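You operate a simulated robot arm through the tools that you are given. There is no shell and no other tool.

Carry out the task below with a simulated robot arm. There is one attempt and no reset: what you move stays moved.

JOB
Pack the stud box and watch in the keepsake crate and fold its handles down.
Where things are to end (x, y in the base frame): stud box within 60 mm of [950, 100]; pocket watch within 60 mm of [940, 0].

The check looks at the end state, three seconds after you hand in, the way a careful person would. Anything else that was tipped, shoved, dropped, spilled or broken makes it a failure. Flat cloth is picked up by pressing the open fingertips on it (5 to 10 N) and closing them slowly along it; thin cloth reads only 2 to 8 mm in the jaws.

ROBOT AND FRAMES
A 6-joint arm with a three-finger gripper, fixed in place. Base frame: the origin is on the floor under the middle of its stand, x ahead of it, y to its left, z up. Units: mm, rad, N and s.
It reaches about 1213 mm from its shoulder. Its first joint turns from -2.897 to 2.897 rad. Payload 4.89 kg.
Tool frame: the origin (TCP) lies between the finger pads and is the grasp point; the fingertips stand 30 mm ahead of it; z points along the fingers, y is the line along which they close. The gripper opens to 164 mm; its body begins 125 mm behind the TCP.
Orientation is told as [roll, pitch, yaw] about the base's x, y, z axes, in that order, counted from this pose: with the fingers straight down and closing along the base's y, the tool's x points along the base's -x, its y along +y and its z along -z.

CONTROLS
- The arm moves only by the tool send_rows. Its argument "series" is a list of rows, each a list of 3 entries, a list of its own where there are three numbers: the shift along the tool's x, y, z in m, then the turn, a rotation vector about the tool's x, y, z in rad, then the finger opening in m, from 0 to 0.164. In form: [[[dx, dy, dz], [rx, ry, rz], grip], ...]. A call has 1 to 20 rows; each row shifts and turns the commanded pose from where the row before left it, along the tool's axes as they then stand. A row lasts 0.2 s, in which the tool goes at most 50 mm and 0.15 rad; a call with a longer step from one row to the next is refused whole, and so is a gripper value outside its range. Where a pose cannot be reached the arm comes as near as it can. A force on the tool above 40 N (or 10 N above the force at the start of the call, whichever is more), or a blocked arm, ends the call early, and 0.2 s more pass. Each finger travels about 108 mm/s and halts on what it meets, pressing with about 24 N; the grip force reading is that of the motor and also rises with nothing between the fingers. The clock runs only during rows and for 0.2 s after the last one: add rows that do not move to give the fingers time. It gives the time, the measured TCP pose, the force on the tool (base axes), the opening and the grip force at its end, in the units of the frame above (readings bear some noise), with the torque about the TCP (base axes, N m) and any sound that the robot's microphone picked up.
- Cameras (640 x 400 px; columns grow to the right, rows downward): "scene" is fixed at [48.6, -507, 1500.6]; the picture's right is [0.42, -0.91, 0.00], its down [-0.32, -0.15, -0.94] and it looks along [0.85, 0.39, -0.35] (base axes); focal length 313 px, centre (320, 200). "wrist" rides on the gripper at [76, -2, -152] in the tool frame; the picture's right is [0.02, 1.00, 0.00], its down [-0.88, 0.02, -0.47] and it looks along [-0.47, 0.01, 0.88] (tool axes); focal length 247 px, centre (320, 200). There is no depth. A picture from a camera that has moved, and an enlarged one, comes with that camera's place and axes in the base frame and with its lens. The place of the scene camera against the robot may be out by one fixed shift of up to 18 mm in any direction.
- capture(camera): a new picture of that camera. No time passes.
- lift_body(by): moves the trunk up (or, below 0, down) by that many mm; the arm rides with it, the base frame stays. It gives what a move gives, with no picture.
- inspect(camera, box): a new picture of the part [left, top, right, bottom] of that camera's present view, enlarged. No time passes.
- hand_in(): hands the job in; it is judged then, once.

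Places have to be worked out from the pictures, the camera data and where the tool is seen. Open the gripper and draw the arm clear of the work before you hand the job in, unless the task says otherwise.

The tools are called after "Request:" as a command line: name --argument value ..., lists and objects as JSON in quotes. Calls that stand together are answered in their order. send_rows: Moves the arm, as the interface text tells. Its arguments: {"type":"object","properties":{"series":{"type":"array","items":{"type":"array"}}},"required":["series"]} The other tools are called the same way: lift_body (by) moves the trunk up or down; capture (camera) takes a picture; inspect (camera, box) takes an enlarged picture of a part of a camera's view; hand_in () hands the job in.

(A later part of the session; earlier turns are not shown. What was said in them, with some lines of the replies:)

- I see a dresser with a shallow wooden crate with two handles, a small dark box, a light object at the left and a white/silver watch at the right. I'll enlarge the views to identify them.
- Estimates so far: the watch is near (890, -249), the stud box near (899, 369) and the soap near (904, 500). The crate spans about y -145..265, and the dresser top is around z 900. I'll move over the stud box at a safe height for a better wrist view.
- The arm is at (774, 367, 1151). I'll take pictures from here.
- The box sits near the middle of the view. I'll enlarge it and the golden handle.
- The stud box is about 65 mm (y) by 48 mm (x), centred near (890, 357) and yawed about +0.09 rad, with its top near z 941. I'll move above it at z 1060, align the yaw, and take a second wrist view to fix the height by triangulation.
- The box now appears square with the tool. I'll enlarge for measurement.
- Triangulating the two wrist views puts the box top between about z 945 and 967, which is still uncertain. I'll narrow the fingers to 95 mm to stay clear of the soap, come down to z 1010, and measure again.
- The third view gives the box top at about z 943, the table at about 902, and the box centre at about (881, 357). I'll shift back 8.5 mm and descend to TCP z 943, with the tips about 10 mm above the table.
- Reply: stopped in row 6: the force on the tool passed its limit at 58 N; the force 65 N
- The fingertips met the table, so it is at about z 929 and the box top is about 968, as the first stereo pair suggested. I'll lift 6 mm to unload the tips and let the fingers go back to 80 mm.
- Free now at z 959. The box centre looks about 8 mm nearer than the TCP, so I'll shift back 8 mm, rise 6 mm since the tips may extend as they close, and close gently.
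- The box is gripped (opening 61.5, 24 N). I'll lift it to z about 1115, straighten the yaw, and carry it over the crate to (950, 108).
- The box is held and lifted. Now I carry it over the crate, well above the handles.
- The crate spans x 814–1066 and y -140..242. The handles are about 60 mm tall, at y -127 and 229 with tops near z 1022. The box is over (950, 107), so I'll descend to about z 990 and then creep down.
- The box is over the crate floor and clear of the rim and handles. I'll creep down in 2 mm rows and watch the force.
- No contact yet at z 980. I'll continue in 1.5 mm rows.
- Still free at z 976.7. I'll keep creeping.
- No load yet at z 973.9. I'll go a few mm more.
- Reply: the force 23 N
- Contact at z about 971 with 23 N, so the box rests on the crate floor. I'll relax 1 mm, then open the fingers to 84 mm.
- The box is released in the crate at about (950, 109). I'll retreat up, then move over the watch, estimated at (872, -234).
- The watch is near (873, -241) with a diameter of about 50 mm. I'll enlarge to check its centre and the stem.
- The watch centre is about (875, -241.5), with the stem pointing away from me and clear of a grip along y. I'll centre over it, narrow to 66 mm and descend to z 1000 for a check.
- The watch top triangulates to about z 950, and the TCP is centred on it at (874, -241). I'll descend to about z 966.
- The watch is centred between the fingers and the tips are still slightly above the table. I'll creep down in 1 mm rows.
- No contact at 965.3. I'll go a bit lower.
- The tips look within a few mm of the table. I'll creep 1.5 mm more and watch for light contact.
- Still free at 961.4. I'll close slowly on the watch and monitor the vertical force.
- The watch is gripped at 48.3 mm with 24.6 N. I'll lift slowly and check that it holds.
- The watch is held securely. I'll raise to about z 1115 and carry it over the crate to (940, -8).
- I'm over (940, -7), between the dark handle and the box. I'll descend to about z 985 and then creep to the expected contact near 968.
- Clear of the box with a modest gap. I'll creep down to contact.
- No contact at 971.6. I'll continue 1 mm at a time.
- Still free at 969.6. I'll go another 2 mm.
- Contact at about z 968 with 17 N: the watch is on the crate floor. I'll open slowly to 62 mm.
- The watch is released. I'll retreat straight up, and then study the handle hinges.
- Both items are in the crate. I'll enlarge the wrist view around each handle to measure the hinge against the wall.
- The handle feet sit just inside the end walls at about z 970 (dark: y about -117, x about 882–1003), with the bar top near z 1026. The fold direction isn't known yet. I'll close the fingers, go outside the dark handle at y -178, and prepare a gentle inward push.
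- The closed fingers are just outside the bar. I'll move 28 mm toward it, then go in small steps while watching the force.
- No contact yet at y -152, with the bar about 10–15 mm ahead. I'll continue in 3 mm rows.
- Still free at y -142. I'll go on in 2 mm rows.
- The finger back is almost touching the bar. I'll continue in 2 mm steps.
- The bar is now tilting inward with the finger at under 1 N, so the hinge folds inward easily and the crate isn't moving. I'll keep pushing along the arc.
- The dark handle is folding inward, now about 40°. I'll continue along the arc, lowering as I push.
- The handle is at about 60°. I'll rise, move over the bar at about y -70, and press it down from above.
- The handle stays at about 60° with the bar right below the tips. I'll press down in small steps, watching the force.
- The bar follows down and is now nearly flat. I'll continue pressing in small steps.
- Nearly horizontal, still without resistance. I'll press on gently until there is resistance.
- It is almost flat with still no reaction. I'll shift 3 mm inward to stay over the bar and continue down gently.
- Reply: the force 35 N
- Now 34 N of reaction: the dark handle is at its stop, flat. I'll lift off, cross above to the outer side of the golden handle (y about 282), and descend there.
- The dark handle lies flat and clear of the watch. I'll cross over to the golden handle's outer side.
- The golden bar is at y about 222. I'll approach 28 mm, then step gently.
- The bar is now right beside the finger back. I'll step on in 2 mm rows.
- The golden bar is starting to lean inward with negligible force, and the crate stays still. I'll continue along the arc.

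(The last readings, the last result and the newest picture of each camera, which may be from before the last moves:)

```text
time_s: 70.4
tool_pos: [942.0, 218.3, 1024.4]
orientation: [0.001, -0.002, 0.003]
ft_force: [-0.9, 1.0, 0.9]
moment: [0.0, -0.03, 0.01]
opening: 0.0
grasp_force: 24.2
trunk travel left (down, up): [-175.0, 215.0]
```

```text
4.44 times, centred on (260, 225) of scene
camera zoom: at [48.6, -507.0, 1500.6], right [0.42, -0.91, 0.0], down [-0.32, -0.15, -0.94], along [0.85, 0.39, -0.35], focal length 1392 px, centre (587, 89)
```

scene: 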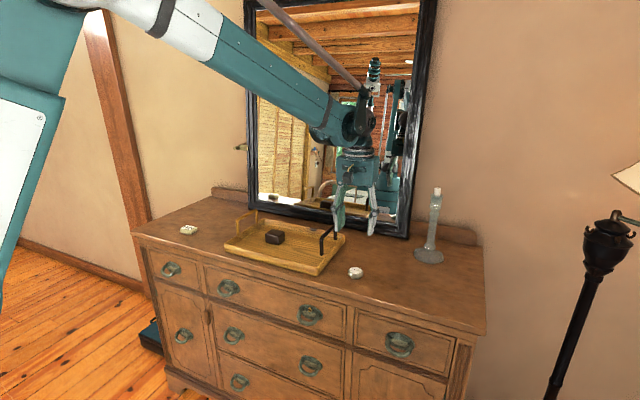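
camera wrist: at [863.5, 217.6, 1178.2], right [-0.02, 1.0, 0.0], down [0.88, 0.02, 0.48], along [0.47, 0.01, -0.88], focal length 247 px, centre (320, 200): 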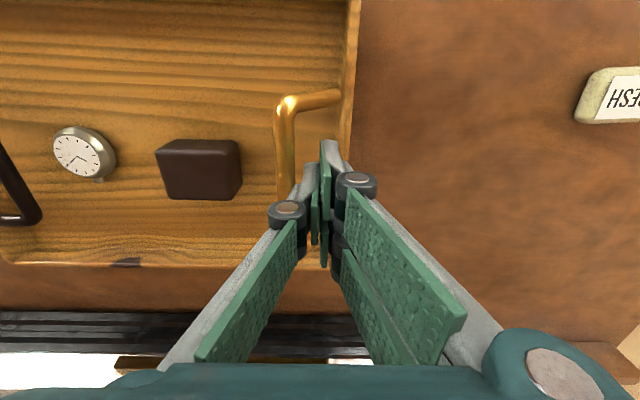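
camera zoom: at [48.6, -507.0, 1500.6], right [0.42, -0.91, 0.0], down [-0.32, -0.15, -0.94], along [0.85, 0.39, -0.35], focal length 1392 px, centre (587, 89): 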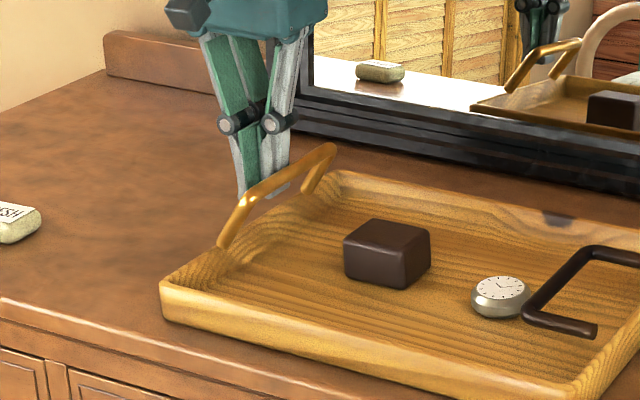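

About 30–35° now. I'll continue pushing and lowering the same way as with the first handle.

Request:
send_rows --series '[[[0, -0.003, 0.002], [0, 0, 0], 0.0], [[0, -0.003, 0.003], [0, 0, 0], 0.0], [[0, -0.003, 0.003], [0, 0, 0], 0.0], [[0, -0.003, 0.004], [0, 0, 0], 0.0], [[0, -0.003, 0.004], [0, 0, 0], 0.0], [[0, -0.002, 0.004], [0, 0, 0], 0.0], [[0, 0, 0], [0, 0, 0], 0.0]]'

Request:
capture --camera "wrist"

Request:
inspect --camera "scene" --box '[200, 180, 320, 270]'

```text
time_s: 72.0
tool_pos: [940.1, 200.7, 1005.2]
orientation: [0.0, -0.001, 0.002]
ft_force: [-0.4, -0.2, 0.5]
moment: [0.0, 0.04, 0.02]
opening: 0.0
grasp_force: 23.9
trunk travel left (down, up): [-175.0, 215.0]
```

```text
taken
camera wrist: at [862.4, 200.2, 1158.6], right [-0.02, 1.0, 0.0], down [0.88, 0.02, 0.47], along [0.47, 0.01, -0.88], focal length 247 px, centre (320, 200)
```

wrist: 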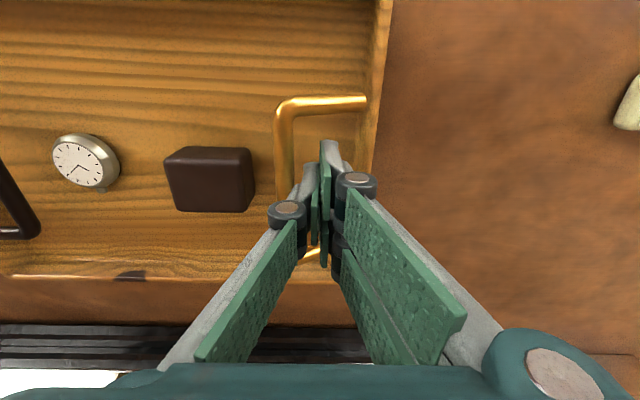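

```text
4.44 times, centred on (260, 225) of scene
camera zoom: at [48.6, -507.0, 1500.6], right [0.42, -0.91, 0.0], down [-0.32, -0.15, -0.94], along [0.85, 0.39, -0.35], focal length 1392 px, centre (587, 89)
```

zoom: 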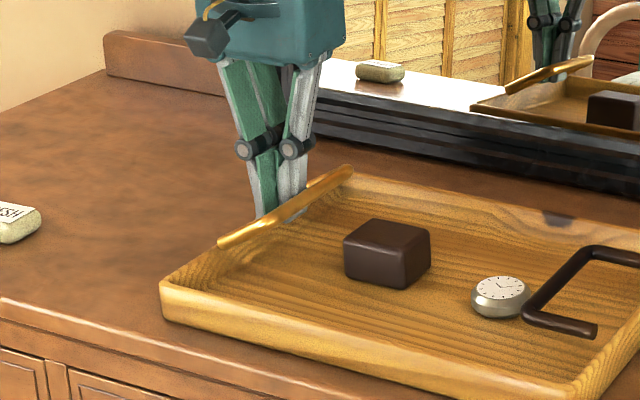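

About 55–60° folded, with the bar at y about 177. I'll rise, move over the bar (y about 173), and press from above.

Request:
send_rows --series '[[[0, 0.004, -0.005], [0, 0, 0], 0.0], [[0, 0, -0.02], [0, 0, 0], 0.0], [[0, 0, -0.02], [0, 0, 0], 0.0], [[0, -0.012, 0], [0, 0, 0], 0.0], [[0, -0.012, 0], [0, 0, 0], 0.0], [[0, -0.008, 0], [0, 0, 0], 0.0], [[0, 0, 0], [0, 0, 0], 0.0]]'

Request:
capture --camera "wrist"

Request:
inspect --camera "scene" --box '[200, 180, 320, 270]'

```text
time_s: 73.6
tool_pos: [940.3, 174.3, 1052.3]
orientation: [0.0, -0.002, 0.001]
ft_force: [0.6, 0.0, -0.2]
moment: [0.0, 0.03, 0.02]
opening: 0.0
grasp_force: 24.7
trunk travel left (down, up): [-175.0, 215.0]
```

```text
taken
camera wrist: at [862.5, 172.2, 1204.8], right [-0.02, 1.0, 0.0], down [0.88, 0.02, 0.48], along [0.47, 0.01, -0.88], focal length 247 px, centre (320, 200)
```

wrist: 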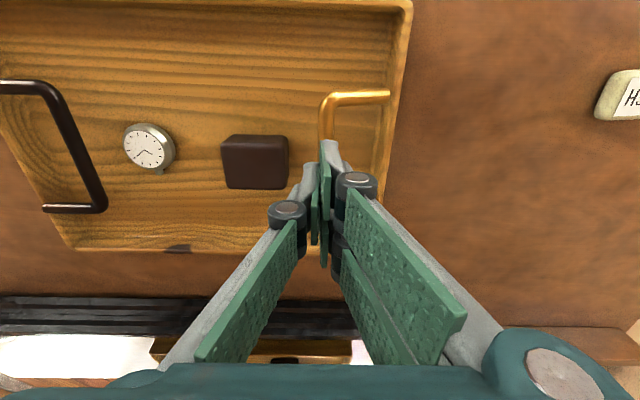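

```text
4.44 times, centred on (260, 225) of scene
camera zoom: at [48.6, -507.0, 1500.6], right [0.42, -0.91, 0.0], down [-0.32, -0.15, -0.94], along [0.85, 0.39, -0.35], focal length 1392 px, centre (587, 89)
```

zoom: 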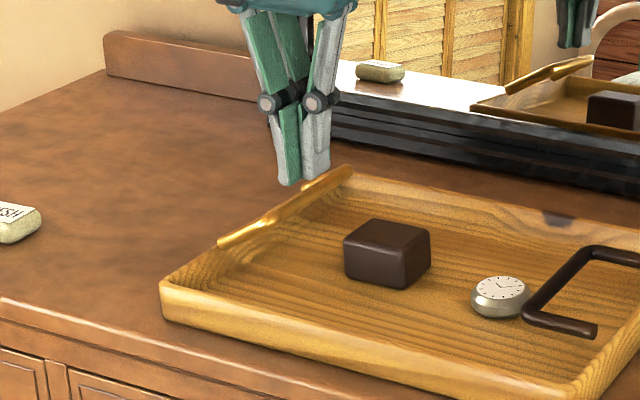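

The bar lies under the tips. I'll press down in small steps, shifting slightly inward to follow the arc.

Request:
send_rows --series '[[[0, 0, 0.006], [0, 0, 0], 0.0], [[0, 0, 0.005], [0, 0, 0], 0.0], [[0, 0, 0.005], [0, 0, 0], 0.0], [[0, 0, 0.004], [0, 0, 0], 0.0], [[0, -0.001, 0.004], [0, 0, 0], 0.0], [[0, -0.001, 0.003], [0, 0, 0], 0.0], [[0, -0.001, 0.003], [0, 0, 0], 0.0], [[0, 0, 0], [0, 0, 0], 0.0]]'

Request:
inspect --camera "scene" --box '[200, 180, 320, 270]'

Request:
capture --camera "wrist"

```text
time_s: 75.4
tool_pos: [940.9, 172.3, 1020.4]
orientation: [0.0, -0.003, 0.002]
ft_force: [0.3, 0.2, 0.0]
moment: [-0.02, 0.04, -0.02]
opening: 0.0
grasp_force: 24.2
trunk travel left (down, up): [-175.0, 215.0]
```

```text
4.44 times, centred on (260, 225) of scene
camera zoom: at [48.6, -507.0, 1500.6], right [0.42, -0.91, 0.0], down [-0.32, -0.15, -0.94], along [0.85, 0.39, -0.35], focal length 1392 px, centre (587, 89)
```

zoom: 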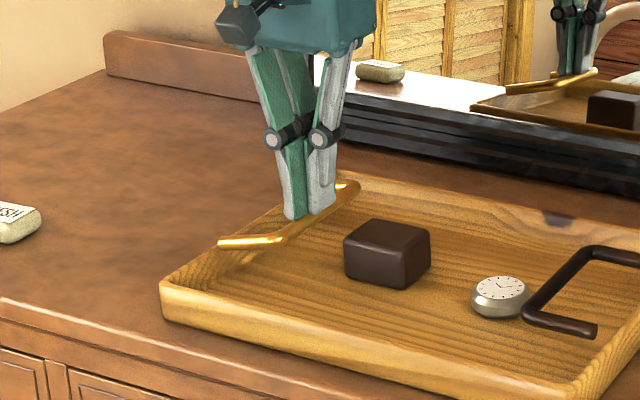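

```text
taken
camera wrist: at [863.1, 169.5, 1173.2], right [-0.02, 1.0, 0.0], down [0.88, 0.02, 0.48], along [0.47, 0.01, -0.88], focal length 247 px, centre (320, 200)
```

wrist: 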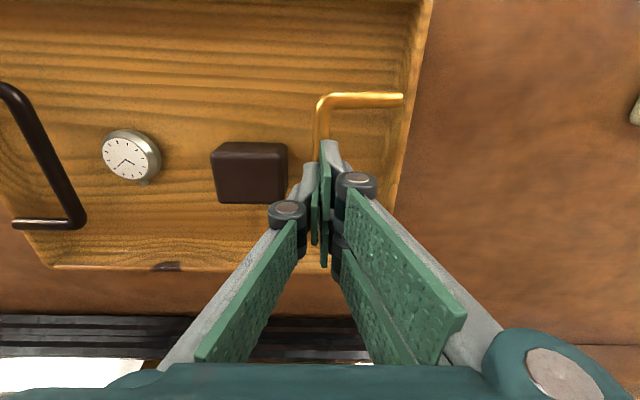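

It folds further with no resistance. I'll keep pressing, expecting the stop near TCP z 1003.

Request:
send_rows --series '[[[0, -0.001, 0.003], [0, 0, 0], 0.0], [[0, -0.001, 0.003], [0, 0, 0], 0.0], [[0, 0, 0.003], [0, 0, 0], 0.0], [[0, 0, 0.003], [0, 0, 0], 0.0], [[0, 0, 0.002], [0, 0, 0], 0.0], [[0, 0, 0], [0, 0, 0], 0.0]]'

Request:
inspect --camera "scene" --box '[200, 180, 320, 270]'

Request:
capture --camera "wrist"

```text
time_s: 76.8
tool_pos: [941.7, 169.5, 1005.9]
orientation: [0.001, -0.002, 0.002]
ft_force: [-0.1, -0.3, 0.7]
moment: [0.0, 0.0, 0.01]
opening: 0.1
grasp_force: 23.6
trunk travel left (down, up): [-175.0, 215.0]
```

```text
4.44 times, centred on (260, 225) of scene
camera zoom: at [48.6, -507.0, 1500.6], right [0.42, -0.91, 0.0], down [-0.32, -0.15, -0.94], along [0.85, 0.39, -0.35], focal length 1392 px, centre (587, 89)
```

zoom: 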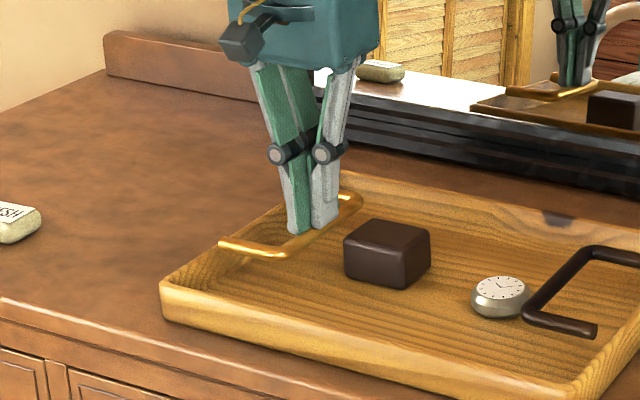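

```text
taken
camera wrist: at [863.6, 167.6, 1159.5], right [-0.02, 1.0, 0.0], down [0.88, 0.02, 0.48], along [0.47, 0.01, -0.88], focal length 247 px, centre (320, 200)
```

wrist: 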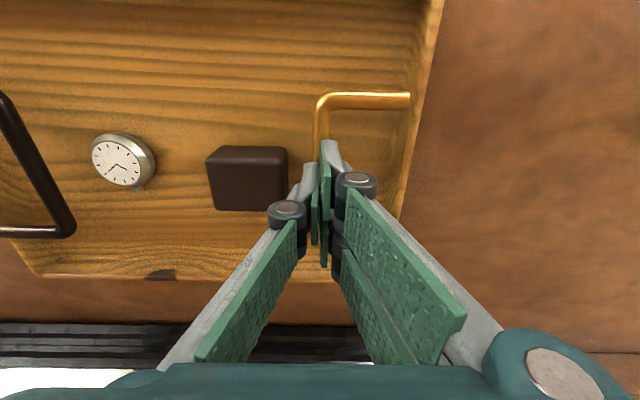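

Nearly flat. I'll press a few more small steps until it reaches its stop.

Request:
send_rows --series '[[[0, 0, 0.0015], [0, 0, 0], 0.0], [[0, 0, 0.0015], [0, 0, 0], 0.0], [[0, 0, 0.0015], [0, 0, 0], 0.0], [[0, 0, 0], [0, 0, 0], 0.0]]'

```text
time_s: 77.8
tool_pos: [940.9, 169.5, 1004.0]
orientation: [0.002, -0.005, 0.002]
ft_force: [12.7, 4.8, 31.3]
moment: [0.12, 0.18, -0.07]
opening: 5.9
grasp_force: 24.2
trunk travel left (down, up): [-175.0, 215.0]
```

The golden handle reached its stop (31 N). I'll lift off straight up and check everything.

Request:
send_rows --series '[[[0, 0, -0.004], [0, 0, 0], 0.0], [[0, 0, -0.02], [0, 0, 0], 0.0], [[0, 0, -0.03], [0, 0, 0], 0.0], [[0, 0, -0.03], [0, 0, 0], 0.0], [[0, 0, -0.03], [0, 0, 0], 0.0], [[0, 0, -0.03], [0, 0, 0], 0.0], [[0, 0, 0], [0, 0, 0], 0.0]]'

Request:
capture --camera "wrist"

Request:
inspect --camera "scene" --box '[210, 190, 360, 285]'

```text
time_s: 79.4
tool_pos: [939.5, 168.4, 1147.5]
orientation: [0.0, -0.002, 0.003]
ft_force: [-0.6, -0.3, 0.5]
moment: [-0.02, -0.07, -0.02]
opening: 0.0
grasp_force: 24.1
trunk travel left (down, up): [-175.0, 215.0]
```

```text
taken
camera wrist: at [861.8, 167.1, 1300.3], right [-0.02, 1.0, 0.0], down [0.88, 0.02, 0.48], along [0.48, 0.01, -0.88], focal length 247 px, centre (320, 200)
```

wrist: 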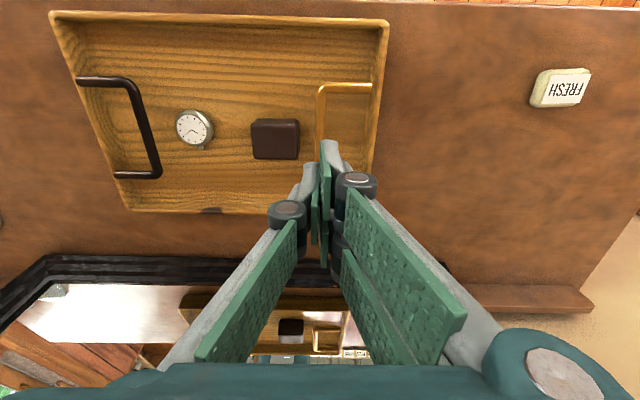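

```text
4.21 times, centred on (285, 238) of scene
camera zoom: at [48.6, -507.0, 1500.6], right [0.42, -0.91, 0.0], down [-0.32, -0.15, -0.94], along [0.85, 0.39, -0.35], focal length 1319 px, centre (467, 42)
```

zoom: 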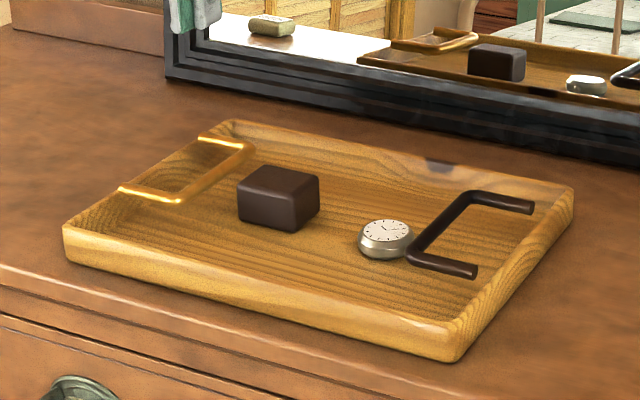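

Both handles lie flat, the box is at about (946, 110) and the watch at about (940, -3). The soap and candlestick are untouched. I'll open the gripper and withdraw to the starting area.

Request:
send_rows --series '[[[0, 0, -0.02], [0, 0, 0], 0.0], [[0.029, -0.018, -0.006], [0, 0, 0], 0.02], [[0.029, -0.018, -0.006], [0, 0, 0], 0.06], [[0.029, -0.018, -0.006], [0, 0, 0], 0.1], [[0.029, -0.018, -0.006], [0, 0, 0], 0.14], [[0.029, -0.018, -0.006], [0, 0, 0], 0.164], [[0.029, -0.018, -0.006], [0, 0, 0], 0.164], [[0.029, -0.018, -0.006], [0, 0, 0], 0.164], [[0.029, -0.018, -0.006], [0, 0, 0], 0.164], [[0.029, -0.018, -0.006], [0, 0, 0], 0.164], [[0, 0, 0], [0, 0, 0], 0.164], [[0, 0, 0], [0, 0, 0], 0.164]]'

Request:
capture --camera "scene"

Request:
capture --camera "wrist"

Request:
inspect --camera "scene" --box '[160, 180, 460, 300]'

```text
time_s: 82.0
tool_pos: [679.6, 4.7, 1220.3]
orientation: [0.001, -0.003, 0.002]
ft_force: [-0.9, -0.1, 0.0]
moment: [0.02, -0.08, 0.01]
opening: 164.0
grasp_force: 0.0
trunk travel left (down, up): [-175.0, 215.0]
```

```text
taken
```

scene: 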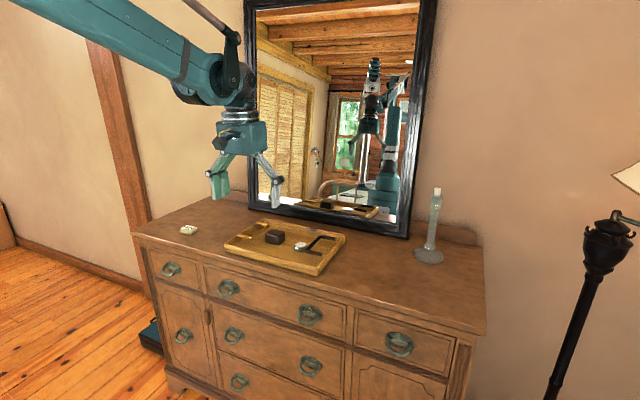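

```text
taken
camera wrist: at [601.7, 3.3, 1373.3], right [-0.02, 1.0, 0.0], down [0.88, 0.02, 0.48], along [0.48, 0.01, -0.88], focal length 247 px, centre (320, 200)
```

wrist: 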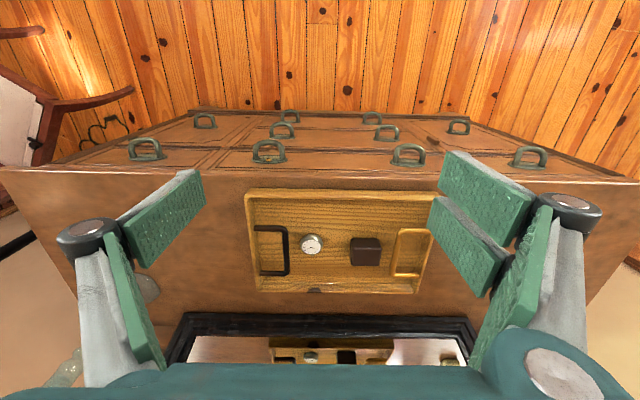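

```text
2.13 times, centred on (310, 240) of scene
camera zoom: at [48.6, -507.0, 1500.6], right [0.42, -0.91, 0.0], down [-0.32, -0.15, -0.94], along [0.85, 0.39, -0.35], focal length 668 px, centre (341, 115)
```

zoom: 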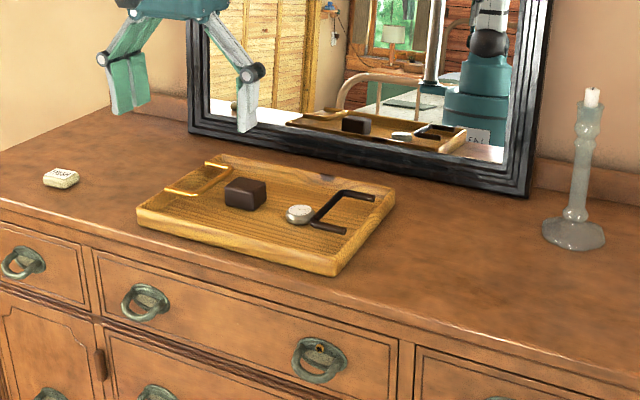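

The stud box and watch are in the crate and both handles are folded flat. Nothing else was disturbed, the gripper is open and the arm is clear, so I'm handing in.

Request:
hand_in

```text
The job is handed in.
```

The stud box and pocket watch are in the keepsake crate, both handles are folded down flat, and I've handed the job in. I haven't seen the check's result.

| Item | Target (x, y) | Where it ended (from the last wrist pictures) |
|---|---|---|
| Stud box | 950, 100 | about 946, 110 |
| Pocket watch | 940, 0 | about 940, -3 |

- **Handles:** both folded inward with almost no resistance. I pressed each one to its stop (about 31–35 N), and neither touches the box or the watch.
- **Table contact:** on my first descent to the stud box I judged the table too low. The fingertips pressed the dresser top at about 60 N before the arm stopped itself. I saw no mark or movement from it.
- **Everything else:** the soap and candlestick are where they started. The gripper is open and the arm is back near its starting position.
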